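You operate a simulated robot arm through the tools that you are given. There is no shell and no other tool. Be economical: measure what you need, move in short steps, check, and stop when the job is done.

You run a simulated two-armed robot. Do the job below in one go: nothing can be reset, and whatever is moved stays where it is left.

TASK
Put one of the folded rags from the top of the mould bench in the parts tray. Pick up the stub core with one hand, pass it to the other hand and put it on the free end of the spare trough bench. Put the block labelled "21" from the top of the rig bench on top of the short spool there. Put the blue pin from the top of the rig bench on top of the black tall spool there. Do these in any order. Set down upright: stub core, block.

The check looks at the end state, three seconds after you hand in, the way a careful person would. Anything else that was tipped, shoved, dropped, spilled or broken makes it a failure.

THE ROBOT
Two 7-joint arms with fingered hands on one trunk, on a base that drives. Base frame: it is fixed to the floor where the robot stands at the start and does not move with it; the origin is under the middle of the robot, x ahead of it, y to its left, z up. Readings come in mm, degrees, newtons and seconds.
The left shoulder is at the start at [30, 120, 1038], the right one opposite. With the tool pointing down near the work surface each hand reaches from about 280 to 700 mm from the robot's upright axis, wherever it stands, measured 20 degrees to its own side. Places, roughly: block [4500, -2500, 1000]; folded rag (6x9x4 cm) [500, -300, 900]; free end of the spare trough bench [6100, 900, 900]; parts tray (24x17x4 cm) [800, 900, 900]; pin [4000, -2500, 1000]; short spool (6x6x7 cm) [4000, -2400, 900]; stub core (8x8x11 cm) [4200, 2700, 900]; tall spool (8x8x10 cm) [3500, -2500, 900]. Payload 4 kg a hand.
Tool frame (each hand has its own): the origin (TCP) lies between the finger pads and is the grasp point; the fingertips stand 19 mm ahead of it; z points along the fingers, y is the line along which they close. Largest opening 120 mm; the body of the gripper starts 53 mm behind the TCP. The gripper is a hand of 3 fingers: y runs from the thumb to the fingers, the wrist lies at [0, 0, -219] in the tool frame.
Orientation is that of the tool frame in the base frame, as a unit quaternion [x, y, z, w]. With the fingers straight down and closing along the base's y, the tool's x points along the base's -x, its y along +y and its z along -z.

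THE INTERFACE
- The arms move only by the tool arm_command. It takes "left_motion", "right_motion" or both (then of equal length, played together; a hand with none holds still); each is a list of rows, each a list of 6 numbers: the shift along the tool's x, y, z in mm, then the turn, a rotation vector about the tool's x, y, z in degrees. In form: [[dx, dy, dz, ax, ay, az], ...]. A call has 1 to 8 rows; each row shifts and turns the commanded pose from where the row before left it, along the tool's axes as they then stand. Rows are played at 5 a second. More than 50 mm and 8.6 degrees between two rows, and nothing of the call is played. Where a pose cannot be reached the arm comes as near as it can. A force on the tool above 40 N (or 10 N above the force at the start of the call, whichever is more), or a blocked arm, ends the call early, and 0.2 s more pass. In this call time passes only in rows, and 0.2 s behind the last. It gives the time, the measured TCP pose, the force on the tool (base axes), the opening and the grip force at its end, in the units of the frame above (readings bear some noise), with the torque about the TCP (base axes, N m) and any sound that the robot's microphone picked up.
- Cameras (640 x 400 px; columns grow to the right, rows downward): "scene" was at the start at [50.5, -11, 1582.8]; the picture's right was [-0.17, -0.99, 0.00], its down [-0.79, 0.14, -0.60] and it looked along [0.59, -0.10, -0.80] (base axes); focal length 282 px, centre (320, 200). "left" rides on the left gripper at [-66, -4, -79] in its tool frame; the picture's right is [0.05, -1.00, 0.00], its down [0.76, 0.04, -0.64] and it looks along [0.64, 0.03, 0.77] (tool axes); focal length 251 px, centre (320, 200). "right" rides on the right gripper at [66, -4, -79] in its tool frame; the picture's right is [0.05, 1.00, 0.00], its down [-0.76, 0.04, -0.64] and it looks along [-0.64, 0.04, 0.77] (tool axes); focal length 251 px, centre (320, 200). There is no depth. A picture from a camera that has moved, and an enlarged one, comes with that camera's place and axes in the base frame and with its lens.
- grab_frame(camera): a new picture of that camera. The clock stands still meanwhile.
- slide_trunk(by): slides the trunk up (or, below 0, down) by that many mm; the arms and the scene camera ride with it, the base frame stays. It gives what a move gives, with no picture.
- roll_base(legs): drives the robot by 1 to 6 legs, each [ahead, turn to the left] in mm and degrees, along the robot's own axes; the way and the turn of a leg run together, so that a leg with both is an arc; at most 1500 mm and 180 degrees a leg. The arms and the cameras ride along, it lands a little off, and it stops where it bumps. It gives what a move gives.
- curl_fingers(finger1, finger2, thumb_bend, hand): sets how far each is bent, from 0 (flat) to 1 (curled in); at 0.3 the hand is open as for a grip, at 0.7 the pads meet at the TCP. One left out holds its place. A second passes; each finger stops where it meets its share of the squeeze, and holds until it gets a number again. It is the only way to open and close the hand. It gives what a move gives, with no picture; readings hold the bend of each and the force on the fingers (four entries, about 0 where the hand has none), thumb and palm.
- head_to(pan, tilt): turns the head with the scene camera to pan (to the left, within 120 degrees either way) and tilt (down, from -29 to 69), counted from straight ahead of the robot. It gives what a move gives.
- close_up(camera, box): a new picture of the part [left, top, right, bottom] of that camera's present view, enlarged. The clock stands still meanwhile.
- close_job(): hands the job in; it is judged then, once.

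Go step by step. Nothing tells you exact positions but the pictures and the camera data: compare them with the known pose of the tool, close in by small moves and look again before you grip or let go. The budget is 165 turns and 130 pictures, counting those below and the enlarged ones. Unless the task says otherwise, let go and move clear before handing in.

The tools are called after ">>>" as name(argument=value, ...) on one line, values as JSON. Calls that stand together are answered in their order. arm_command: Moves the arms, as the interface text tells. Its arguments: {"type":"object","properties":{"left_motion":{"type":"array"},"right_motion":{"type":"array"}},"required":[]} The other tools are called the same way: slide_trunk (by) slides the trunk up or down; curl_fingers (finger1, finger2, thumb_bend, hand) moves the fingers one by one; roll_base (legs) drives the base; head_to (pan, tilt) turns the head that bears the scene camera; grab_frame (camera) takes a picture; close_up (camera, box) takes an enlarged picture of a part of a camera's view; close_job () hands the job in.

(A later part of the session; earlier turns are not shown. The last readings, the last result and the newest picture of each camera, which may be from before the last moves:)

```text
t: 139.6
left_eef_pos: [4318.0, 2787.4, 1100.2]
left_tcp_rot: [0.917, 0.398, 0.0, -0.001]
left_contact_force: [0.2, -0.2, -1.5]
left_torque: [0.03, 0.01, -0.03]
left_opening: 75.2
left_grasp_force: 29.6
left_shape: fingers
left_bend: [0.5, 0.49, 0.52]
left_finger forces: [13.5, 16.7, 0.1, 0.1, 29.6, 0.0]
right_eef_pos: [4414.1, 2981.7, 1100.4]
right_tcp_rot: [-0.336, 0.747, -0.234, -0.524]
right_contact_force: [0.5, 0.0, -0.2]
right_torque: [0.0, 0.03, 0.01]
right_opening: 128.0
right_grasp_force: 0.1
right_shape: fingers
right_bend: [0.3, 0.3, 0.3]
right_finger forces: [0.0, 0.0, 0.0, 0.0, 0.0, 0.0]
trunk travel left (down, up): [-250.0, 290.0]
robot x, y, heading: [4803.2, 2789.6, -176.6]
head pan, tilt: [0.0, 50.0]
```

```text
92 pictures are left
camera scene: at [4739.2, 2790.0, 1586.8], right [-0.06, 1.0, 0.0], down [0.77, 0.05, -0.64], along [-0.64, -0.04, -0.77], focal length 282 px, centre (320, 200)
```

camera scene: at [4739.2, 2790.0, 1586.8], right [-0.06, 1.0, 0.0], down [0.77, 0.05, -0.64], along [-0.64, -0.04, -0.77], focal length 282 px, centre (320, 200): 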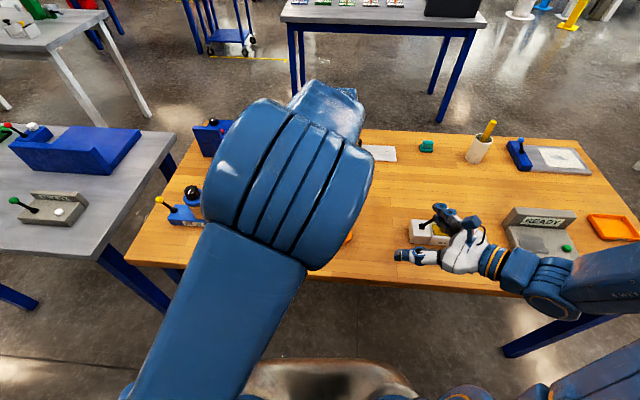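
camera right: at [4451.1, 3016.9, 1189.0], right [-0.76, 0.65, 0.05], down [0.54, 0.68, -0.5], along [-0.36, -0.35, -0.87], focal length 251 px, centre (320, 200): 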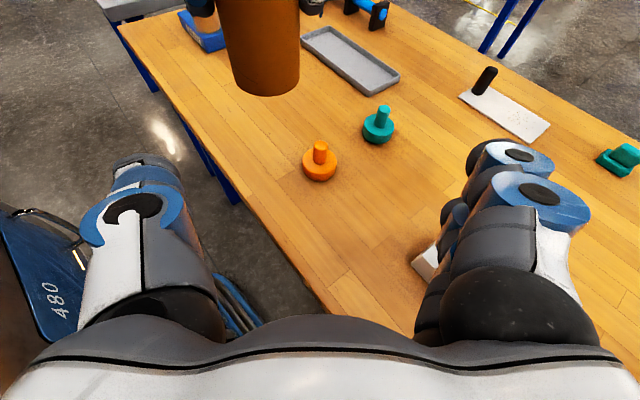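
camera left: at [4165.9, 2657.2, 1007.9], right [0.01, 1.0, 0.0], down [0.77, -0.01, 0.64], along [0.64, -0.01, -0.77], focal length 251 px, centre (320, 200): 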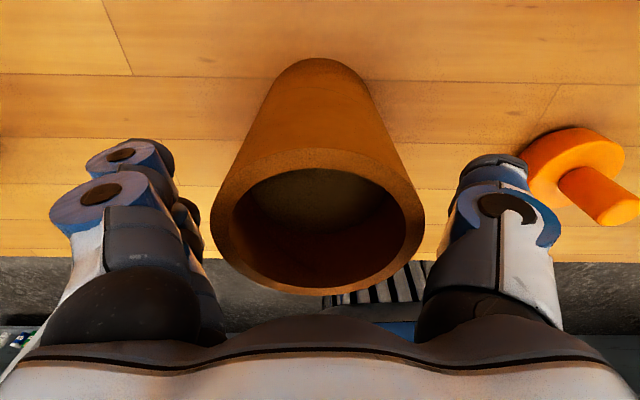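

The right camera sees the core well. I go to a 100 mm stand-off on the approach line.

>>> arm_command(right_motion=[[5, -19, 37, 0, 0, 0], [5, -19, 37, 0, 0, 0], [5.7, -18.4, 37, 0, 0, 0], [0, 0, 0, 0, 0, 0]])

>>> grab_frame(camera="right")

```text
t: 140.6
left_eef_pos: [4319.4, 2789.3, 1100.8]
left_tcp_rot: [0.918, 0.397, -0.001, 0.0]
left_contact_force: [0.4, -0.1, -1.4]
left_torque: [-0.04, 0.03, -0.02]
left_opening: 75.3
left_grasp_force: 30.8
left_shape: fingers
left_bend: [0.5, 0.49, 0.52]
left_finger forces: [13.5, 16.6, 0.0, 0.1, 29.6, 0.1]
right_eef_pos: [4377.6, 2863.8, 1077.1]
right_tcp_rot: [-0.336, 0.747, -0.234, -0.524]
right_contact_force: [-0.2, 0.1, -0.3]
right_torque: [-0.01, 0.01, -0.01]
right_opening: 128.2
right_grasp_force: 0.0
right_shape: fingers
right_bend: [0.3, 0.3, 0.3]
right_finger forces: [0.1, 0.1, 0.0, 0.1, 0.0, 0.0]
right hand out of reach, approached as far as the arm can: row 2
trunk travel left (down, up): [-250.0, 290.0]
robot x, y, heading: [4795.7, 2792.7, -176.6]
head pan, tilt: [0.0, 50.0]
```

```text
91 pictures are left
camera right: at [4415.4, 2900.5, 1165.6], right [-0.76, 0.65, 0.05], down [0.54, 0.68, -0.5], along [-0.36, -0.35, -0.86], focal length 251 px, centre (320, 200)
```

right: 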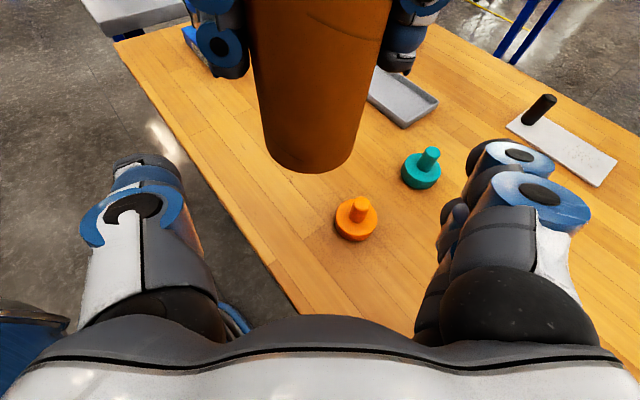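

Aligned. I advance 60 mm and check clearance to the left fingers.

>>> arm_command(right_motion=[[0, -3, 30, 0, 0, 0], [0, -2, 30, 0, 0, 0], [0, 0, 0, 0, 0, 0]])

>>> grab_frame(camera="right")

```text
t: 141.4
left_eef_pos: [4318.7, 2788.8, 1101.3]
left_tcp_rot: [0.918, 0.398, -0.002, -0.001]
left_contact_force: [-1.0, -0.4, -1.2]
left_torque: [0.0, -0.03, -0.03]
left_opening: 75.4
left_grasp_force: 29.5
left_shape: fingers
left_bend: [0.5, 0.49, 0.52]
left_finger forces: [13.5, 16.6, 0.1, 0.1, 29.5, 0.1]
right_eef_pos: [4343.0, 2819.0, 1056.1]
right_tcp_rot: [-0.336, 0.747, -0.234, -0.524]
right_contact_force: [-0.1, 0.1, -0.1]
right_torque: [-0.02, 0.03, -0.02]
right_opening: 127.9
right_grasp_force: 0.0
right_shape: fingers
right_bend: [0.3, 0.3, 0.3]
right_finger forces: [0.1, 0.0, 0.0, 0.1, 0.0, 0.0]
trunk travel left (down, up): [-250.0, 290.0]
robot x, y, heading: [4802.0, 2792.0, -176.4]
head pan, tilt: [0.0, 50.0]
```

```text
90 pictures are left
camera right: at [4380.9, 2854.3, 1145.0], right [-0.76, 0.65, 0.05], down [0.54, 0.68, -0.5], along [-0.36, -0.35, -0.87], focal length 251 px, centre (320, 200)
```

right: 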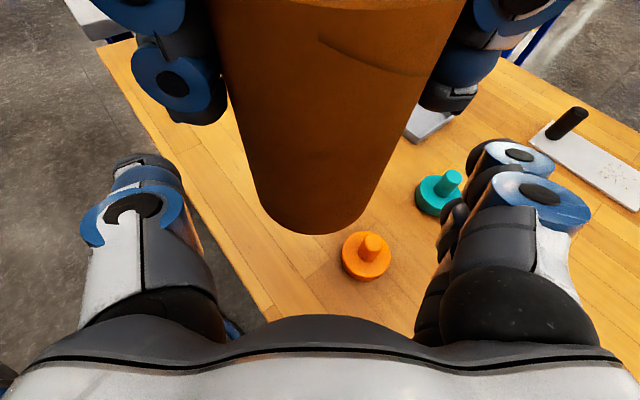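

Clearance looks fine. I tilt the right hand 5° more (room for the palm when placing later) and advance to the grasp point.

>>> arm_command(right_motion=[[0, 0, 0, 0, -5, 0], [1, -1, 18, 0, 0, 0], [1, -1, 17, 0, 0, 0], [0, 0, 0, 0, 0, 0]])

>>> grab_frame(camera="right")

```text
t: 142.4
left_eef_pos: [4319.2, 2788.2, 1101.7]
left_tcp_rot: [0.918, 0.396, -0.001, -0.001]
left_contact_force: [0.0, -0.1, -1.1]
left_torque: [0.02, -0.02, 0.02]
left_opening: 75.4
left_grasp_force: 30.0
left_shape: fingers
left_bend: [0.5, 0.49, 0.52]
left_finger forces: [13.6, 16.6, 0.0, 0.1, 29.6, 0.1]
right_eef_pos: [4323.8, 2792.1, 1043.7]
right_tcp_rot: [-0.346, 0.768, -0.219, -0.492]
right_contact_force: [0.2, 0.2, -0.7]
right_torque: [-0.01, 0.0, -0.01]
right_opening: 128.2
right_grasp_force: 0.0
right_shape: fingers
right_bend: [0.3, 0.3, 0.3]
right_finger forces: [0.1, 0.0, 0.0, 0.0, 0.0, 0.0]
trunk travel left (down, up): [-250.0, 290.0]
robot x, y, heading: [4797.7, 2790.2, -176.4]
head pan, tilt: [0.0, 50.0]
```

```text
89 pictures are left
camera right: at [4355.1, 2822.5, 1136.7], right [-0.76, 0.65, 0.05], down [0.57, 0.71, -0.42], along [-0.31, -0.29, -0.91], focal length 251 px, centre (320, 200)
```

right: 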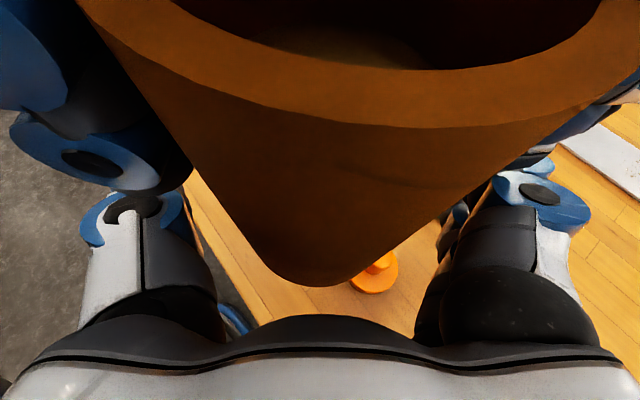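

No contact so far. I close the right hand on the lower part of the core.

>>> curl_fingers(hand="right", finger1=0.56, finger2=0.56, thumb_bend=0.56)

>>> grab_frame(camera="right")

```text
t: 143.4
left_eef_pos: [4318.2, 2788.6, 1099.5]
left_tcp_rot: [0.918, 0.397, -0.001, -0.001]
left_contact_force: [7.0, -5.7, -1.5]
left_torque: [-0.13, -0.18, 0.01]
left_opening: 75.4
left_grasp_force: 29.2
left_shape: fingers
left_bend: [0.5, 0.49, 0.52]
left_finger forces: [15.7, 19.0, 0.1, 0.0, 24.1, 0.1]
right_eef_pos: [4321.1, 2794.5, 1043.5]
right_tcp_rot: [-0.347, 0.769, -0.22, -0.49]
right_contact_force: [-6.4, 5.7, -1.3]
right_torque: [-0.15, -0.16, -0.03]
right_opening: 79.4
right_grasp_force: 20.5
right_shape: fingers
right_bend: [0.49, 0.5, 0.47]
right_finger forces: [16.2, 8.8, 0.0, 0.0, 16.5, 0.0]
trunk travel left (down, up): [-250.0, 290.0]
robot x, y, heading: [4799.6, 2789.4, -176.4]
head pan, tilt: [0.0, 50.0]
```

```text
88 pictures are left
camera right: at [4354.8, 2822.7, 1136.6], right [-0.76, 0.65, 0.05], down [0.57, 0.7, -0.42], along [-0.31, -0.29, -0.91], focal length 251 px, centre (320, 200)
```

right: 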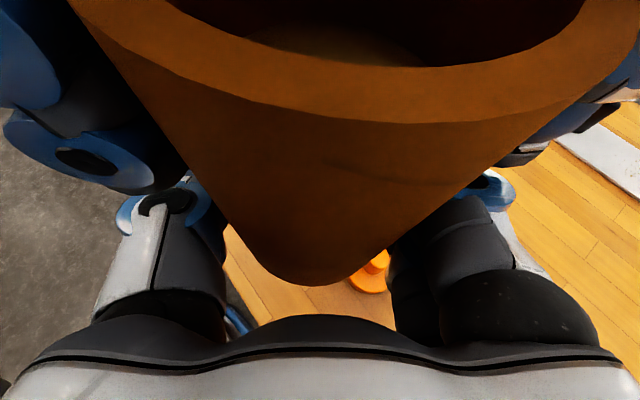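

The right hand grips at 20 N. I squeeze a little more, then open the left hand and lift it straight off.

>>> curl_fingers(hand="right", finger1=0.62, finger2=0.62, thumb_bend=0.62)

>>> curl_fingers(hand="left", finger1=0.36, finger2=0.36, thumb_bend=0.36)

```text
t: 144.4
left_eef_pos: [4318.7, 2787.0, 1101.3]
left_tcp_rot: [0.918, 0.398, 0.0, -0.001]
left_contact_force: [6.6, -8.5, -0.5]
left_torque: [-0.23, -0.25, 0.04]
left_opening: 75.1
left_grasp_force: 29.0
left_shape: fingers
left_bend: [0.5, 0.49, 0.52]
left_finger forces: [16.5, 19.2, 0.1, 0.0, 23.2, 0.1]
right_eef_pos: [4322.2, 2793.3, 1043.3]
right_tcp_rot: [-0.346, 0.769, -0.219, -0.491]
right_contact_force: [-7.5, 7.3, 0.1]
right_torque: [-0.15, -0.17, -0.14]
right_opening: 79.2
right_grasp_force: 29.4
right_shape: fingers
right_bend: [0.48, 0.5, 0.49]
right_finger forces: [19.7, 15.1, 0.0, 0.1, 24.3, 0.1]
trunk travel left (down, up): [-250.0, 290.0]
robot x, y, heading: [4799.9, 2798.1, -176.5]
head pan, tilt: [0.0, 50.0]
```

```text
t: 145.4
left_eef_pos: [4318.4, 2787.8, 1101.5]
left_tcp_rot: [0.917, 0.398, 0.0, -0.001]
left_contact_force: [0.5, -0.6, -0.7]
left_torque: [0.01, 0.0, -0.02]
left_opening: 110.5
left_grasp_force: 0.0
left_shape: fingers
left_bend: [0.36, 0.36, 0.36]
left_finger forces: [0.0, 0.0, 0.1, 0.1, 0.1, 0.0]
right_eef_pos: [4323.4, 2792.5, 1043.3]
right_tcp_rot: [-0.347, 0.769, -0.22, -0.49]
right_contact_force: [-0.8, -0.1, 0.5]
right_torque: [-0.01, 0.0, 0.02]
right_opening: 79.2
right_grasp_force: 28.1
right_shape: fingers
right_bend: [0.49, 0.51, 0.49]
right_finger forces: [15.2, 12.5, 0.1, 0.0, 27.8, 0.0]
trunk travel left (down, up): [-250.0, 290.0]
robot x, y, heading: [4798.1, 2791.6, -176.6]
head pan, tilt: [0.0, 50.0]
```

Clean transfer: the right hand holds at 28 N. I lift the left hand up and away to the left.

>>> arm_command(left_motion=[[0, 0, -25, 0, 0, 0], [0, 0, -40, 0, 0, 0], [0, 0, -45, 0, 0, 0], [0, 20, -20, 0, 0, 8], [0, 40, 0, 0, 0, 8], [0, 40, 0, 0, 0, 8], [0, 40, 0, 0, 0, 8], [0, 40, 0, 0, 0, 8]])

>>> grab_frame(camera="scene")

>>> grab_frame(camera="right")

```text
t: 147.2
left_eef_pos: [4404.2, 2631.2, 1231.0]
left_tcp_rot: [0.998, 0.059, -0.002, -0.001]
left_contact_force: [0.0, -0.9, 0.6]
left_torque: [-0.02, -0.01, 0.03]
left_opening: 110.8
left_grasp_force: 0.0
left_shape: fingers
left_bend: [0.36, 0.36, 0.36]
left_finger forces: [0.0, 0.1, 0.0, 0.0, 0.0, 0.1]
right_eef_pos: [4323.9, 2792.0, 1044.1]
right_tcp_rot: [-0.347, 0.769, -0.219, -0.49]
right_contact_force: [-0.4, -0.1, 0.1]
right_torque: [0.01, 0.02, -0.03]
right_opening: 79.0
right_grasp_force: 27.9
right_shape: fingers
right_bend: [0.49, 0.51, 0.49]
right_finger forces: [15.3, 12.5, 0.0, 0.0, 27.7, 0.1]
trunk travel left (down, up): [-250.0, 290.0]
robot x, y, heading: [4796.9, 2793.7, -176.6]
head pan, tilt: [0.0, 50.0]
```

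```text
87 pictures are left
camera scene: at [4739.7, 2789.2, 1586.8], right [-0.06, 1.0, 0.0], down [0.76, 0.05, -0.64], along [-0.64, -0.04, -0.77], focal length 282 px, centre (320, 200)
```

scene: 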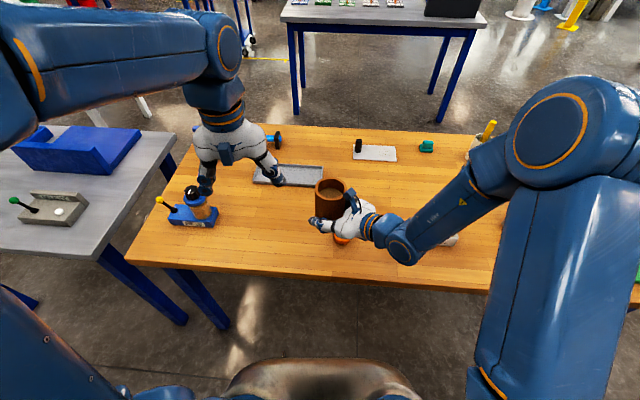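

```text
86 pictures are left
camera right: at [4355.6, 2821.0, 1136.8], right [-0.76, 0.65, 0.05], down [0.57, 0.71, -0.42], along [-0.31, -0.29, -0.91], focal length 251 px, centre (320, 200)
```

right: 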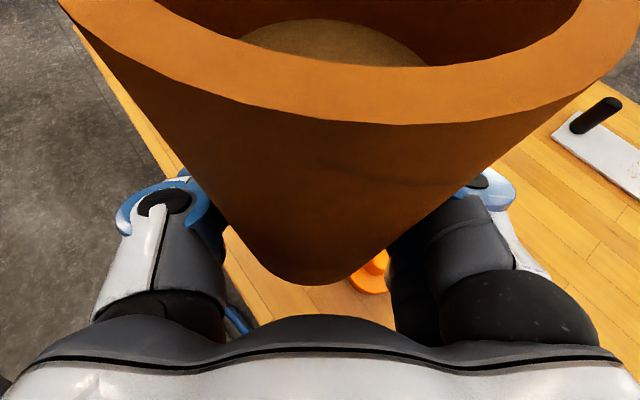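

The core sits upright in the right hand. I raise it, back off from the table and turn left toward the aisle.

>>> arm_command(right_motion=[[27, 0, -12.5, 0, 0, 0], [27, 0, -12.5, 0, 0, 0], [0, 0, 0, 0, 0, 0]])

>>> roll_base(legs=[[-260, 0], [100, 38]])

>>> roll_base(legs=[[100, 38]])

>>> head_to(pan=40, tilt=28)

>>> grab_frame(camera="scene")

```text
t: 148.0
left_eef_pos: [4402.3, 2632.9, 1231.0]
left_tcp_rot: [0.998, 0.059, 0.0, 0.0]
left_contact_force: [-0.3, -0.1, -0.2]
left_torque: [-0.05, -0.02, -0.01]
left_opening: 110.8
left_grasp_force: 0.0
left_shape: fingers
left_bend: [0.36, 0.36, 0.36]
left_finger forces: [0.0, 0.0, 0.1, 0.1, 0.0, 0.0]
right_eef_pos: [4323.5, 2793.7, 1100.0]
right_tcp_rot: [-0.346, 0.77, -0.219, -0.49]
right_contact_force: [-1.1, -0.7, -0.6]
right_torque: [0.01, -0.01, -0.01]
right_opening: 79.1
right_grasp_force: 27.9
right_shape: fingers
right_bend: [0.49, 0.51, 0.49]
right_finger forces: [15.3, 12.4, 0.1, 0.0, 27.8, 0.0]
trunk travel left (down, up): [-250.0, 290.0]
robot x, y, heading: [4797.9, 2792.8, -176.4]
head pan, tilt: [0.0, 50.0]
```

```text
t: 151.5
left_eef_pos: [4728.4, 2423.2, 1229.5]
left_tcp_rot: [0.939, 0.344, -0.001, -0.001]
left_contact_force: [-0.9, -1.7, 1.0]
left_torque: [0.03, 0.02, -0.02]
left_opening: 111.1
left_grasp_force: 0.1
left_shape: fingers
left_bend: [0.36, 0.36, 0.36]
left_finger forces: [0.0, 0.0, 0.1, 0.0, 0.0, 0.0]
right_eef_pos: [4573.6, 2516.4, 1099.2]
right_tcp_rot: [-0.552, 0.639, -0.349, -0.406]
right_contact_force: [-0.3, -0.2, -1.4]
right_torque: [0.01, 0.01, 0.01]
right_opening: 78.4
right_grasp_force: 27.6
right_shape: fingers
right_bend: [0.49, 0.51, 0.49]
right_finger forces: [15.5, 12.0, 0.0, 0.1, 27.4, 0.0]
trunk travel left (down, up): [-250.0, 290.0]
robot x, y, heading: [4951.9, 2806.9, -141.8]
head pan, tilt: [0.0, 50.0]
stopped in leg 2: the robot was blocked; the commanded pose is now the measured one
```

```text
t: 153.6
left_eef_pos: [4942.6, 2284.1, 1231.7]
left_tcp_rot: [0.786, 0.619, -0.001, -0.001]
left_contact_force: [0.9, -0.7, 0.1]
left_torque: [0.04, 0.04, 0.0]
left_opening: 111.3
left_grasp_force: 0.0
left_shape: fingers
left_bend: [0.36, 0.36, 0.36]
left_finger forces: [0.0, 0.1, 0.1, 0.1, 0.0, 0.0]
right_eef_pos: [4765.3, 2266.1, 1100.0]
right_tcp_rot: [0.724, -0.435, 0.458, 0.277]
right_contact_force: [-0.6, -1.1, -0.6]
right_torque: [0.02, -0.02, -0.06]
right_opening: 78.4
right_grasp_force: 27.3
right_shape: fingers
right_bend: [0.49, 0.51, 0.49]
right_finger forces: [15.0, 12.0, 0.1, 0.0, 27.0, 0.0]
trunk travel left (down, up): [-250.0, 290.0]
robot x, y, heading: [4861.7, 2738.3, -103.8]
head pan, tilt: [0.0, 50.0]
stopped in leg 1: the robot was blocked; the commanded pose is now the measured one
```

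```text
t: 154.7
left_eef_pos: [4941.2, 2286.2, 1231.7]
left_tcp_rot: [0.786, 0.618, -0.001, 0.001]
left_contact_force: [0.2, -0.6, 0.4]
left_torque: [-0.04, 0.0, 0.03]
left_opening: 111.5
left_grasp_force: 0.0
left_shape: fingers
left_bend: [0.36, 0.36, 0.36]
left_finger forces: [0.0, 0.0, 0.0, 0.0, 0.1, 0.1]
right_eef_pos: [4762.9, 2267.9, 1101.6]
right_tcp_rot: [0.723, -0.434, 0.46, 0.278]
right_contact_force: [-0.3, -0.7, -0.6]
right_torque: [-0.02, 0.02, 0.02]
right_opening: 78.4
right_grasp_force: 27.0
right_shape: fingers
right_bend: [0.49, 0.51, 0.49]
right_finger forces: [15.0, 12.1, 0.0, 0.1, 27.0, 0.0]
trunk travel left (down, up): [-250.0, 290.0]
robot x, y, heading: [4861.3, 2739.5, -104.1]
head pan, tilt: [40.0, 28.0]
```

```text
85 pictures are left
camera scene: at [4903.7, 2674.3, 1619.5], right [-0.9, -0.44, 0.0], down [-0.2, 0.42, -0.88], along [0.38, -0.79, -0.47], focal length 282 px, centre (320, 200)
```

scene: 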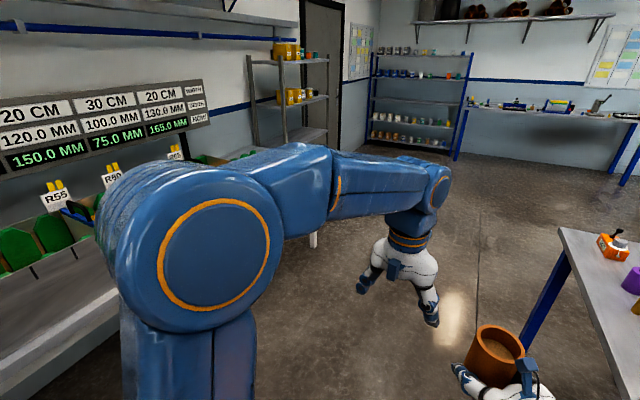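

The spare trough bench runs along x≈5700. I drive down the aisle toward its far (low-y) end.

>>> roll_base(legs=[[300, 18], [900, 0]])

>>> head_to(pan=75, tilt=28)

>>> grab_frame(camera="scene")

```text
t: 161.1
left_eef_pos: [5107.3, 1129.3, 1231.3]
left_tcp_rot: [0.683, 0.73, -0.001, 0.0]
left_contact_force: [0.3, 0.4, -0.2]
left_torque: [-0.02, -0.01, 0.0]
left_opening: 111.2
left_grasp_force: 0.0
left_shape: fingers
left_bend: [0.36, 0.36, 0.36]
left_finger forces: [0.0, 0.0, 0.1, 0.0, 0.1, 0.0]
right_eef_pos: [4942.6, 1056.6, 1099.6]
right_tcp_rot: [0.781, -0.319, 0.496, 0.205]
right_contact_force: [0.9, 0.1, -0.5]
right_torque: [0.03, 0.03, 0.01]
right_opening: 78.0
right_grasp_force: 26.6
right_shape: fingers
right_bend: [0.49, 0.51, 0.49]
right_finger forces: [14.7, 11.7, 0.0, 0.1, 26.5, 0.0]
trunk travel left (down, up): [-250.0, 290.0]
robot x, y, heading: [4894.6, 1532.8, -86.8]
head pan, tilt: [40.0, 28.0]
```

```text
t: 162.1
left_eef_pos: [5106.5, 1128.3, 1231.7]
left_tcp_rot: [0.683, 0.731, -0.001, 0.001]
left_contact_force: [0.4, 0.4, 0.3]
left_torque: [-0.03, 0.0, -0.02]
left_opening: 111.4
left_grasp_force: 0.0
left_shape: fingers
left_bend: [0.36, 0.36, 0.36]
left_finger forces: [0.1, 0.0, 0.0, 0.0, 0.0, 0.1]
right_eef_pos: [4943.7, 1057.7, 1101.8]
right_tcp_rot: [0.78, -0.319, 0.497, 0.205]
right_contact_force: [-0.8, -0.5, -0.8]
right_torque: [-0.03, 0.01, 0.01]
right_opening: 78.5
right_grasp_force: 26.6
right_shape: fingers
right_bend: [0.49, 0.51, 0.49]
right_finger forces: [14.6, 11.9, 0.1, 0.1, 26.5, 0.0]
trunk travel left (down, up): [-250.0, 290.0]
robot x, y, heading: [4896.0, 1534.8, -86.5]
head pan, tilt: [75.0, 28.0]
```

```text
84 pictures are left
camera scene: at [4980.6, 1536.2, 1619.5], right [-0.2, -0.98, 0.0], down [-0.46, 0.1, -0.88], along [0.86, -0.18, -0.47], focal length 282 px, centre (320, 200)
```

scene: 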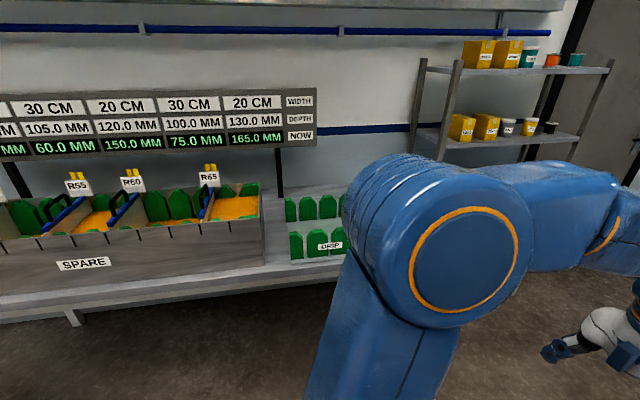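

The free end is past the "DRIP" rack, hidden by my arm. I arc left to face the bench around y≈900.

>>> roll_base(legs=[[200, 0], [270, 42]])

>>> roll_base(legs=[[270, 42]])

>>> head_to(pan=0, tilt=35)

>>> grab_frame(camera="scene")

```text
t: 165.5
left_eef_pos: [5429.9, 934.5, 1229.6]
left_tcp_rot: [0.393, 0.92, -0.001, -0.002]
left_contact_force: [0.1, 0.3, -0.4]
left_torque: [-0.04, 0.1, -0.01]
left_opening: 111.1
left_grasp_force: 0.0
left_shape: fingers
left_bend: [0.36, 0.36, 0.36]
left_finger forces: [0.0, 0.1, 0.1, 0.0, 0.1, 0.0]
right_eef_pos: [5348.5, 773.8, 1098.4]
right_tcp_rot: [0.844, -0.035, 0.535, 0.023]
right_contact_force: [1.4, 0.0, -1.5]
right_torque: [-0.01, -0.01, -0.04]
right_opening: 77.8
right_grasp_force: 26.8
right_shape: fingers
right_bend: [0.5, 0.51, 0.49]
right_finger forces: [14.5, 12.0, 0.0, 0.0, 26.6, 0.1]
trunk travel left (down, up): [-250.0, 290.0]
robot x, y, heading: [4980.1, 1083.8, -45.2]
head pan, tilt: [75.0, 28.0]
stopped in leg 2: the robot was blocked; the commanded pose is now the measured one
```

```text
t: 168.1
left_eef_pos: [5653.1, 1171.3, 1231.4]
left_tcp_rot: [0.036, 0.999, -0.002, 0.0]
left_contact_force: [-0.1, 1.1, 0.0]
left_torque: [-0.07, -0.02, 0.03]
left_opening: 111.3
left_grasp_force: 0.0
left_shape: fingers
left_bend: [0.36, 0.36, 0.36]
left_finger forces: [0.0, 0.0, 0.0, 0.0, 0.0, 0.0]
right_eef_pos: [5700.8, 999.6, 1102.3]
right_tcp_rot: [0.797, 0.275, 0.509, -0.171]
right_contact_force: [0.9, -0.4, -0.6]
right_torque: [-0.01, 0.05, -0.03]
right_opening: 77.6
right_grasp_force: 26.6
right_shape: fingers
right_bend: [0.5, 0.51, 0.5]
right_finger forces: [14.9, 11.9, 0.0, 0.1, 26.7, 0.1]
trunk travel left (down, up): [-250.0, 290.0]
robot x, y, heading: [5218.5, 931.4, -1.1]
head pan, tilt: [75.0, 28.0]
stopped in leg 1: the robot was blocked; the commanded pose is now the measured one
```

```text
t: 169.5
left_eef_pos: [5653.4, 1166.8, 1231.2]
left_tcp_rot: [0.037, 0.999, -0.001, 0.001]
left_contact_force: [0.2, 0.2, -0.1]
left_torque: [0.01, 0.03, -0.01]
left_opening: 111.2
left_grasp_force: 0.0
left_shape: fingers
left_bend: [0.36, 0.36, 0.36]
left_finger forces: [0.1, 0.0, 0.0, 0.0, 0.1, 0.0]
right_eef_pos: [5702.0, 994.9, 1101.0]
right_tcp_rot: [0.798, 0.273, 0.509, -0.171]
right_contact_force: [0.8, 0.1, -0.8]
right_torque: [-0.03, -0.03, -0.01]
right_opening: 77.4
right_grasp_force: 26.9
right_shape: fingers
right_bend: [0.5, 0.51, 0.5]
right_finger forces: [14.9, 12.0, 0.0, 0.0, 26.8, 0.1]
trunk travel left (down, up): [-250.0, 290.0]
robot x, y, heading: [5216.5, 936.0, -1.4]
head pan, tilt: [0.0, 35.0]
```

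```text
83 pictures are left
camera scene: at [5282.2, 934.9, 1608.6], right [-0.02, -1.0, 0.0], down [-0.57, 0.01, -0.82], along [0.82, -0.02, -0.57], focal length 282 px, centre (320, 200)
```

scene: 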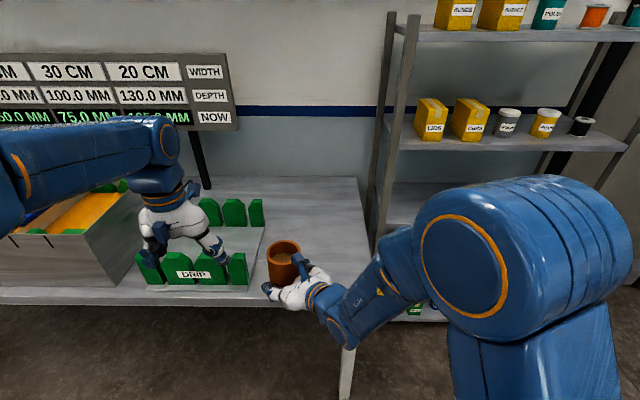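

The free end lies between the DRIP rack (y>1130) and the bench end (y≈710). I shift the core rightward to y≈920 and drive 150 mm closer.

>>> arm_command(right_motion=[[-9.8, 29.5, -20.5, 0, 0, 0], [-9.8, 29.5, -20.5, 0, 0, 0], [0, 0, 0, 0, 0, 0]])

>>> roll_base(legs=[[150, 0]])

>>> grab_frame(camera="scene")

>>> grab_frame(camera="right")

```text
t: 170.3
left_eef_pos: [5653.5, 1167.7, 1231.2]
left_tcp_rot: [0.036, 0.999, -0.001, 0.0]
left_contact_force: [-1.2, 0.1, 0.4]
left_torque: [0.02, 0.0, -0.01]
left_opening: 111.3
left_grasp_force: 0.0
left_shape: fingers
left_bend: [0.36, 0.36, 0.36]
left_finger forces: [0.0, 0.1, 0.1, 0.0, 0.0, 0.1]
right_eef_pos: [5701.9, 921.6, 1103.5]
right_tcp_rot: [0.798, 0.273, 0.509, -0.172]
right_contact_force: [0.1, -0.1, -0.4]
right_torque: [0.02, 0.0, 0.01]
right_opening: 77.5
right_grasp_force: 26.2
right_shape: fingers
right_bend: [0.5, 0.51, 0.5]
right_finger forces: [14.8, 11.9, 0.1, 0.1, 26.6, 0.1]
trunk travel left (down, up): [-250.0, 290.0]
robot x, y, heading: [5218.8, 937.7, -1.4]
head pan, tilt: [0.0, 35.0]
```

```text
t: 171.7
left_eef_pos: [5808.4, 1164.7, 1230.2]
left_tcp_rot: [0.038, 0.999, 0.0, -0.001]
left_contact_force: [0.2, 0.3, -0.4]
left_torque: [-0.01, 0.02, -0.03]
left_opening: 111.0
left_grasp_force: 0.0
left_shape: fingers
left_bend: [0.36, 0.36, 0.36]
left_finger forces: [0.1, 0.0, 0.0, 0.1, 0.0, 0.1]
right_eef_pos: [5857.5, 917.2, 1102.2]
right_tcp_rot: [0.799, 0.272, 0.508, -0.171]
right_contact_force: [0.3, -1.1, -1.1]
right_torque: [0.01, -0.01, -0.05]
right_opening: 77.5
right_grasp_force: 26.7
right_shape: fingers
right_bend: [0.5, 0.51, 0.5]
right_finger forces: [14.8, 12.0, 0.0, 0.0, 26.6, 0.0]
trunk travel left (down, up): [-250.0, 290.0]
robot x, y, heading: [5371.1, 929.4, -1.3]
head pan, tilt: [0.0, 35.0]
```

```text
82 pictures are left
camera scene: at [5437.7, 931.3, 1608.4], right [-0.02, -1.0, 0.0], down [-0.58, 0.01, -0.82], along [0.82, -0.02, -0.58], focal length 282 px, centre (320, 200)
```

scene: 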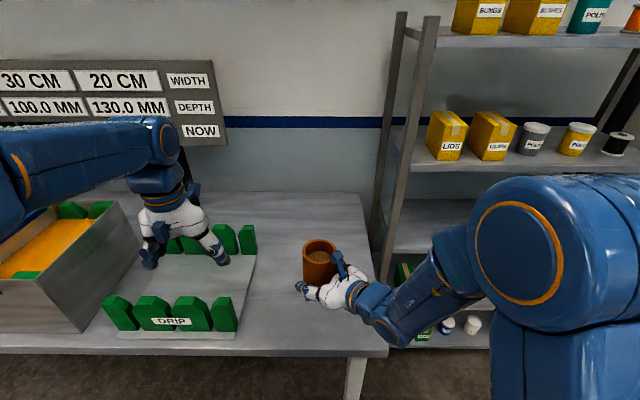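

```text
81 pictures are left
camera right: at [5820.6, 893.8, 1195.5], right [0.63, -0.78, 0.05], down [-0.69, -0.59, -0.42], along [0.36, 0.23, -0.91], focal length 251 px, centre (320, 200)
```

right: 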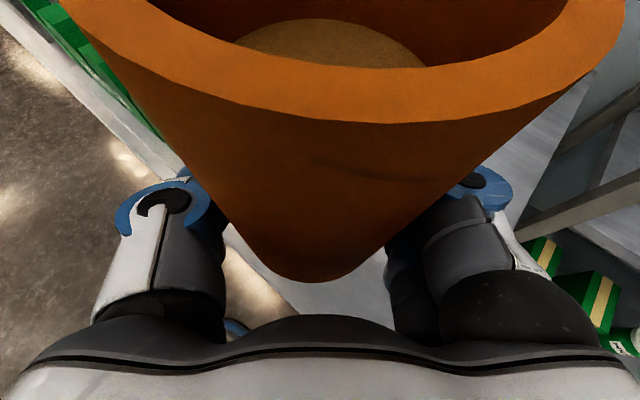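

The bench top is at about z 877, edge x≈5818, end y≈748. I extend the core over [5950,920] and lower it most of the way.

>>> arm_command(right_motion=[[14.6, 27, 31.6, 0, 0, 0], [14.6, 27, 31.6, 0, 0, 0], [-36.2, 0, 16.9, 0, 0, 0], [-36.2, 0, 16.9, 0, 0, 0], [-36.2, 0, 16.9, 0, 0, 0], [-22.6, 0, 10.6, 0, 0, 0], [0, 0, 0, 0, 0, 0]])

>>> close_up(camera="scene", box=[230, 190, 430, 370])

```text
t: 173.3
left_eef_pos: [5807.3, 1164.8, 1232.0]
left_tcp_rot: [0.036, 0.999, 0.0, 0.002]
left_contact_force: [0.5, -0.6, 0.0]
left_torque: [-0.01, -0.03, -0.01]
left_opening: 111.0
left_grasp_force: 0.1
left_shape: fingers
left_bend: [0.36, 0.36, 0.36]
left_finger forces: [0.0, 0.0, 0.0, 0.0, 0.1, 0.1]
right_eef_pos: [5943.3, 917.8, 955.2]
right_tcp_rot: [0.798, 0.272, 0.51, -0.171]
right_contact_force: [-0.3, 0.0, -1.3]
right_torque: [-0.04, 0.03, -0.02]
right_opening: 77.6
right_grasp_force: 26.4
right_shape: fingers
right_bend: [0.5, 0.51, 0.5]
right_finger forces: [14.4, 11.8, 0.0, 0.0, 26.5, 0.0]
trunk travel left (down, up): [-250.0, 290.0]
robot x, y, heading: [5370.3, 931.6, -1.0]
head pan, tilt: [0.0, 35.0]
```

```text
2.22 times, centred on (330, 280) of scene
camera zoom: at [5434.7, 931.4, 1608.6], right [-0.02, -1.0, 0.0], down [-0.57, 0.01, -0.82], along [0.82, -0.02, -0.57], focal length 627 px, centre (298, 22)
```

zoom: 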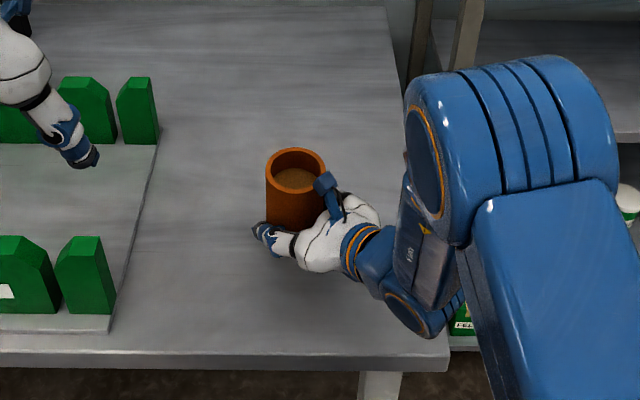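

Clear space. I lower in small steps to feel for contact.

>>> arm_command(right_motion=[[-7.2, 0, 3.4, 0, 0, 0], [-7.2, 0, 3.4, 0, 0, 0], [-7.2, 0, 3.4, 0, 0, 0], [0, 0, 0, 0, 0, 0]])

>>> arm_command(right_motion=[[-3.6, 0, 1.7, 0, 0, 0], [-3.6, 0, 1.7, 0, 0, 0], [0, 0, 0, 0, 0, 0]])

>>> close_up(camera="scene", box=[270, 230, 370, 310])

```text
t: 174.3
left_eef_pos: [5806.9, 1164.7, 1231.9]
left_tcp_rot: [0.036, 0.999, 0.0, 0.001]
left_contact_force: [0.2, 0.0, -0.1]
left_torque: [0.06, -0.01, 0.02]
left_opening: 111.2
left_grasp_force: 0.0
left_shape: fingers
left_bend: [0.36, 0.36, 0.36]
left_finger forces: [0.0, 0.0, 0.1, 0.0, 0.0, 0.0]
right_eef_pos: [5943.4, 916.8, 933.7]
right_tcp_rot: [0.798, 0.272, 0.509, -0.17]
right_contact_force: [-0.6, -0.4, -0.6]
right_torque: [-0.01, 0.0, 0.01]
right_opening: 77.4
right_grasp_force: 26.3
right_shape: fingers
right_bend: [0.5, 0.51, 0.5]
right_finger forces: [14.5, 11.9, 0.1, 0.0, 26.4, 0.0]
trunk travel left (down, up): [-250.0, 290.0]
robot x, y, heading: [5369.6, 928.7, -1.2]
head pan, tilt: [0.0, 35.0]
```

```text
t: 175.1
left_eef_pos: [5806.2, 1163.5, 1231.8]
left_tcp_rot: [0.037, 0.999, -0.001, 0.0]
left_contact_force: [-0.1, -0.8, 0.1]
left_torque: [0.0, 0.0, 0.01]
left_opening: 111.1
left_grasp_force: 0.2
left_shape: fingers
left_bend: [0.36, 0.36, 0.36]
left_finger forces: [0.0, 0.0, 0.0, 0.1, 0.0, 0.0]
right_eef_pos: [5944.2, 916.7, 926.2]
right_tcp_rot: [0.798, 0.272, 0.509, -0.171]
right_contact_force: [-0.3, 0.1, -0.9]
right_torque: [-0.02, 0.02, -0.01]
right_opening: 77.5
right_grasp_force: 26.8
right_shape: fingers
right_bend: [0.5, 0.51, 0.5]
right_finger forces: [14.6, 11.9, 0.0, 0.0, 26.5, 0.1]
trunk travel left (down, up): [-250.0, 290.0]
robot x, y, heading: [5367.1, 936.6, -1.2]
head pan, tilt: [0.0, 35.0]
```

```text
5.00 times, centred on (320, 270) of scene
camera zoom: at [5435.1, 931.3, 1608.6], right [-0.02, -1.0, 0.0], down [-0.57, 0.01, -0.82], along [0.82, -0.02, -0.57], focal length 1410 px, centre (320, -150)
```

zoom: 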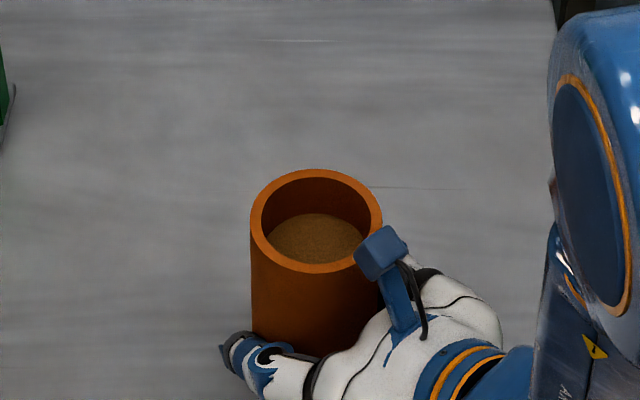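

Still no contact; I continue down in small steps.

>>> arm_command(right_motion=[[-2.7, 0, 1.3, 0, 0, 0], [-2.7, 0, 1.3, 0, 0, 0], [-2.7, 0, 1.3, 0, 0, 0], [0, 0, 0, 0, 0, 0]])

>>> arm_command(right_motion=[[-1.8, 0, 0.8, 0, 0, 0], [-1.8, 0, 0.8, 0, 0, 0], [0, 0, 0, 0, 0, 0]])

```text
t: 176.1
left_eef_pos: [5806.4, 1164.3, 1231.7]
left_tcp_rot: [0.037, 0.999, 0.001, 0.001]
left_contact_force: [-0.5, -1.0, 0.6]
left_torque: [0.0, 0.01, -0.01]
left_opening: 111.2
left_grasp_force: 0.0
left_shape: fingers
left_bend: [0.36, 0.36, 0.36]
left_finger forces: [0.0, 0.1, 0.0, 0.0, 0.0, 0.0]
right_eef_pos: [5944.6, 917.3, 917.6]
right_tcp_rot: [0.799, 0.272, 0.509, -0.171]
right_contact_force: [-0.2, -0.2, -1.4]
right_torque: [0.0, 0.02, 0.01]
right_opening: 77.5
right_grasp_force: 26.2
right_shape: fingers
right_bend: [0.5, 0.51, 0.5]
right_finger forces: [14.6, 11.8, 0.0, 0.1, 26.4, 0.1]
trunk travel left (down, up): [-250.0, 290.0]
robot x, y, heading: [5367.9, 930.4, -1.3]
head pan, tilt: [0.0, 35.0]
```

```text
t: 176.9
left_eef_pos: [5806.2, 1163.4, 1232.2]
left_tcp_rot: [0.036, 0.999, 0.001, 0.001]
left_contact_force: [-0.1, -0.6, -1.0]
left_torque: [0.0, -0.01, 0.0]
left_opening: 110.8
left_grasp_force: 0.0
left_shape: fingers
left_bend: [0.36, 0.36, 0.36]
left_finger forces: [0.0, 0.0, 0.0, 0.0, 0.0, 0.1]
right_eef_pos: [5942.6, 916.5, 912.8]
right_tcp_rot: [0.798, 0.273, 0.51, -0.171]
right_contact_force: [0.3, 0.5, -0.9]
right_torque: [0.0, 0.02, 0.01]
right_opening: 77.5
right_grasp_force: 26.3
right_shape: fingers
right_bend: [0.5, 0.51, 0.5]
right_finger forces: [14.4, 11.9, 0.0, 0.0, 26.4, 0.1]
trunk travel left (down, up): [-250.0, 290.0]
robot x, y, heading: [5370.8, 928.6, -1.2]
head pan, tilt: [0.0, 35.0]
```

>>> arm_command(right_motion=[[-2.7, 0, 1.3, 0, 0, 0], [-2.7, 0, 1.3, 0, 0, 0], [-2.7, 0, 1.3, 0, 0, 0], [0, 0, 0, 0, 0, 0]])

>>> arm_command(right_motion=[[-2.7, 0, 1.3, 0, 0, 0], [-2.7, 0, 1.3, 0, 0, 0], [0, 0, 0, 0, 0, 0]])

>>> close_up(camera="scene", box=[270, 230, 370, 310])

```text
t: 177.9
left_eef_pos: [5807.4, 1163.0, 1231.9]
left_tcp_rot: [0.036, 0.999, 0.0, 0.001]
left_contact_force: [-0.6, 0.1, 0.8]
left_torque: [0.03, 0.0, -0.02]
left_opening: 111.2
left_grasp_force: 0.0
left_shape: fingers
left_bend: [0.36, 0.36, 0.36]
left_finger forces: [0.1, 0.0, 0.1, 0.0, 0.0, 0.1]
right_eef_pos: [5944.0, 917.0, 904.8]
right_tcp_rot: [0.798, 0.272, 0.51, -0.171]
right_contact_force: [-0.5, 0.0, -0.5]
right_torque: [-0.01, 0.01, -0.02]
right_opening: 77.3
right_grasp_force: 26.4
right_shape: fingers
right_bend: [0.5, 0.51, 0.5]
right_finger forces: [14.5, 11.9, 0.0, 0.0, 26.3, 0.0]
trunk travel left (down, up): [-250.0, 290.0]
robot x, y, heading: [5369.1, 931.7, -1.3]
head pan, tilt: [0.0, 35.0]
```

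```text
t: 178.7
left_eef_pos: [5806.5, 1164.2, 1230.9]
left_tcp_rot: [0.036, 0.999, 0.0, 0.001]
left_contact_force: [0.2, 0.0, 0.1]
left_torque: [-0.02, -0.01, 0.05]
left_opening: 111.2
left_grasp_force: 0.0
left_shape: fingers
left_bend: [0.36, 0.36, 0.36]
left_finger forces: [0.0, 0.0, 0.0, 0.1, 0.0, 0.0]
right_eef_pos: [5943.8, 916.0, 898.4]
right_tcp_rot: [0.798, 0.273, 0.51, -0.171]
right_contact_force: [0.3, -0.7, -1.6]
right_torque: [-0.03, 0.0, -0.01]
right_opening: 77.7
right_grasp_force: 26.4
right_shape: fingers
right_bend: [0.5, 0.51, 0.5]
right_finger forces: [14.5, 11.9, 0.0, 0.1, 26.4, 0.0]
trunk travel left (down, up): [-250.0, 290.0]
robot x, y, heading: [5366.0, 931.5, -1.4]
head pan, tilt: [0.0, 35.0]
```

```text
5.00 times, centred on (320, 270) of scene
camera zoom: at [5435.1, 931.3, 1608.6], right [-0.02, -1.0, 0.0], down [-0.57, 0.01, -0.82], along [0.82, -0.02, -0.57], focal length 1410 px, centre (320, -150)
```

zoom: 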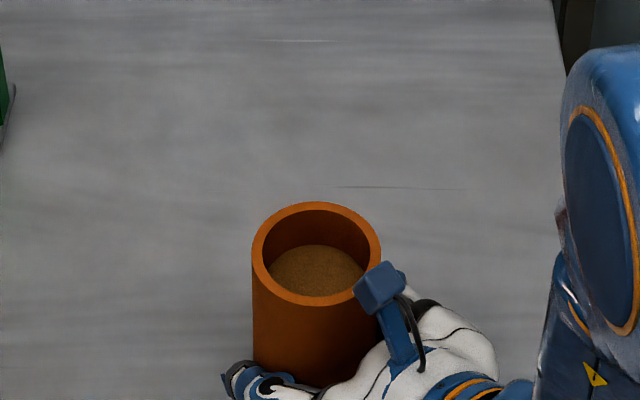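

>>> arm_command(right_motion=[[-2.7, 0, 1.3, 0, 0, 0], [-2.7, 0, 1.3, 0, 0, 0], [0, 0, 0, 0, 0, 0]])

>>> arm_command(right_motion=[[-2.7, 0, 1.3, 0, 0, 0], [-2.7, 0, 1.3, 0, 0, 0], [0, 0, 0, 0, 0, 0]])

>>> grab_frame(camera="scene")

```text
t: 179.5
left_eef_pos: [5806.1, 1164.5, 1231.2]
left_tcp_rot: [0.036, 0.999, 0.0, 0.001]
left_contact_force: [-0.4, -0.3, 0.8]
left_torque: [-0.02, -0.01, 0.02]
left_opening: 111.1
left_grasp_force: 0.0
left_shape: fingers
left_bend: [0.36, 0.36, 0.36]
left_finger forces: [0.0, 0.0, 0.1, 0.0, 0.0, 0.0]
right_eef_pos: [5945.1, 915.0, 893.6]
right_tcp_rot: [0.799, 0.271, 0.51, -0.17]
right_contact_force: [0.0, 0.9, -0.2]
right_torque: [0.02, -0.02, 0.0]
right_opening: 77.6
right_grasp_force: 26.0
right_shape: fingers
right_bend: [0.5, 0.51, 0.5]
right_finger forces: [14.6, 11.9, 0.0, 0.0, 26.4, 0.0]
trunk travel left (down, up): [-250.0, 290.0]
robot x, y, heading: [5368.9, 929.7, -1.2]
head pan, tilt: [0.0, 35.0]
```

```text
t: 180.3
left_eef_pos: [5806.0, 1163.5, 1232.6]
left_tcp_rot: [0.037, 0.999, 0.0, 0.001]
left_contact_force: [-0.7, -0.1, -0.1]
left_torque: [0.01, 0.01, 0.04]
left_opening: 111.4
left_grasp_force: 0.1
left_shape: fingers
left_bend: [0.36, 0.36, 0.36]
left_finger forces: [0.1, 0.1, 0.1, 0.1, 0.0, 0.0]
right_eef_pos: [5944.5, 916.4, 889.0]
right_tcp_rot: [0.796, 0.272, 0.512, -0.172]
right_contact_force: [-1.4, -2.8, 18.8]
right_torque: [0.23, 0.2, -0.07]
right_opening: 78.0
right_grasp_force: 27.5
right_shape: fingers
right_bend: [0.5, 0.51, 0.5]
right_finger forces: [13.2, 14.8, 0.0, 0.0, 26.3, 0.0]
trunk travel left (down, up): [-250.0, 290.0]
robot x, y, heading: [5367.0, 932.2, -1.3]
head pan, tilt: [0.0, 35.0]
```

```text
77 pictures are left
camera scene: at [5432.6, 931.0, 1608.8], right [-0.02, -1.0, 0.0], down [-0.57, 0.01, -0.82], along [0.82, -0.02, -0.57], focal length 282 px, centre (320, 200)
```

scene: 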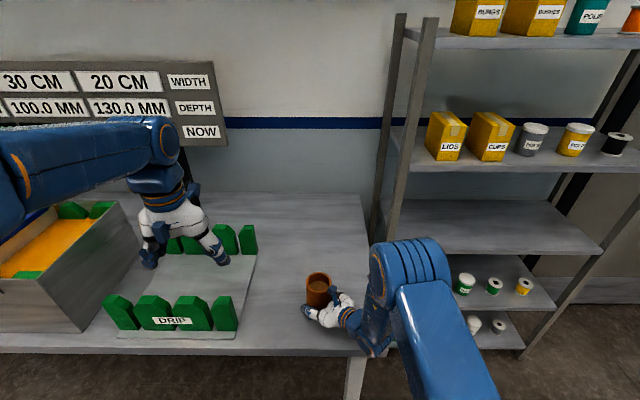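

Contact (19 N up). I check in a close-up that it is the core's base that touches.

>>> close_up(camera="scene", box=[290, 260, 370, 340])

>>> grab_frame(camera="right")

```text
5.00 times, centred on (330, 300) of scene
camera zoom: at [5432.6, 931.0, 1608.8], right [-0.02, -1.0, 0.0], down [-0.57, 0.01, -0.82], along [0.82, -0.02, -0.57], focal length 1410 px, centre (270, -300)
```

zoom: 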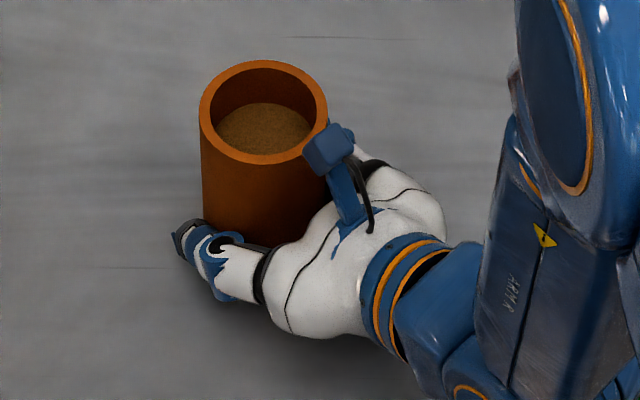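

```text
75 pictures are left
camera right: at [5907.4, 892.8, 982.8], right [0.62, -0.78, 0.06], down [-0.69, -0.58, -0.43], along [0.36, 0.23, -0.9], focal length 251 px, centre (320, 200)
```

right: 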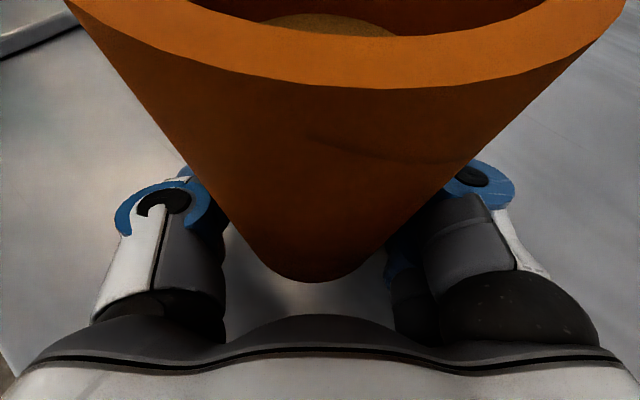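

The core's base is on the bench. I relieve the pressure slightly and then open gently in two stages.

>>> arm_command(right_motion=[[1.8, 0, -0.8, 0, 0, 0], [0, 0, 0, 0, 0, 0]])

>>> curl_fingers(hand="right", finger1=0.45, finger2=0.45, thumb_bend=0.45)

>>> curl_fingers(hand="right", finger1=0.33, finger2=0.33, thumb_bend=0.33)

>>> grab_frame(camera="right")

```text
t: 180.9
left_eef_pos: [5806.4, 1163.8, 1233.1]
left_tcp_rot: [0.036, 0.999, 0.0, 0.0]
left_contact_force: [-0.2, -1.3, 0.0]
left_torque: [-0.02, -0.03, 0.01]
left_opening: 111.0
left_grasp_force: 0.0
left_shape: fingers
left_bend: [0.36, 0.36, 0.36]
left_finger forces: [0.0, 0.0, 0.0, 0.0, 0.1, 0.0]
right_eef_pos: [5944.1, 916.6, 890.4]
right_tcp_rot: [0.798, 0.271, 0.511, -0.17]
right_contact_force: [3.4, -0.5, 16.2]
right_torque: [0.22, 0.17, -0.06]
right_opening: 77.5
right_grasp_force: 26.5
right_shape: fingers
right_bend: [0.5, 0.51, 0.5]
right_finger forces: [13.6, 14.5, 0.1, 0.1, 25.0, 0.1]
trunk travel left (down, up): [-250.0, 290.0]
robot x, y, heading: [5368.5, 929.0, -0.9]
head pan, tilt: [0.0, 35.0]
```

```text
t: 181.9
left_eef_pos: [5805.9, 1164.8, 1231.7]
left_tcp_rot: [0.037, 0.999, 0.0, 0.002]
left_contact_force: [0.0, -0.1, -0.6]
left_torque: [-0.04, -0.03, -0.02]
left_opening: 111.3
left_grasp_force: 0.1
left_shape: fingers
left_bend: [0.36, 0.36, 0.36]
left_finger forces: [0.0, 0.0, 0.0, 0.0, 0.1, 0.0]
right_eef_pos: [5944.4, 917.3, 888.6]
right_tcp_rot: [0.798, 0.273, 0.509, -0.171]
right_contact_force: [-1.4, 0.6, 1.5]
right_torque: [0.01, -0.04, 0.05]
right_opening: 83.6
right_grasp_force: 0.5
right_shape: fingers
right_bend: [0.45, 0.46, 0.45]
right_finger forces: [0.1, 1.1, 0.1, 0.1, 0.3, 0.0]
trunk travel left (down, up): [-250.0, 290.0]
robot x, y, heading: [5367.5, 929.8, -1.3]
head pan, tilt: [0.0, 35.0]
```

```text
t: 182.9
left_eef_pos: [5806.9, 1163.6, 1231.2]
left_tcp_rot: [0.036, 0.999, 0.001, 0.001]
left_contact_force: [0.2, 0.2, -0.4]
left_torque: [-0.01, 0.03, -0.03]
left_opening: 111.2
left_grasp_force: 0.0
left_shape: fingers
left_bend: [0.36, 0.36, 0.36]
left_finger forces: [0.0, 0.0, 0.0, 0.1, 0.0, 0.0]
right_eef_pos: [5943.9, 916.5, 888.1]
right_tcp_rot: [0.798, 0.272, 0.51, -0.17]
right_contact_force: [-0.3, -0.6, 0.3]
right_torque: [0.02, 0.01, -0.02]
right_opening: 119.5
right_grasp_force: 0.1
right_shape: fingers
right_bend: [0.33, 0.33, 0.33]
right_finger forces: [0.0, 0.0, 0.0, 0.0, 0.0, 0.0]
trunk travel left (down, up): [-250.0, 290.0]
robot x, y, heading: [5366.6, 929.2, -1.2]
head pan, tilt: [0.0, 35.0]
```

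```text
74 pictures are left
camera right: at [5907.8, 892.9, 982.1], right [0.63, -0.78, 0.05], down [-0.69, -0.59, -0.42], along [0.36, 0.23, -0.91], focal length 251 px, centre (320, 200)
```

right: 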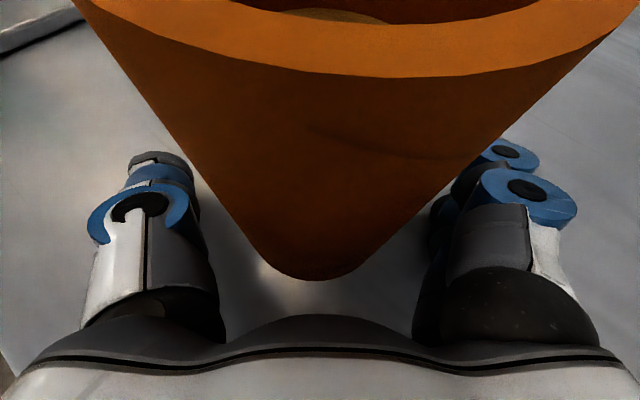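

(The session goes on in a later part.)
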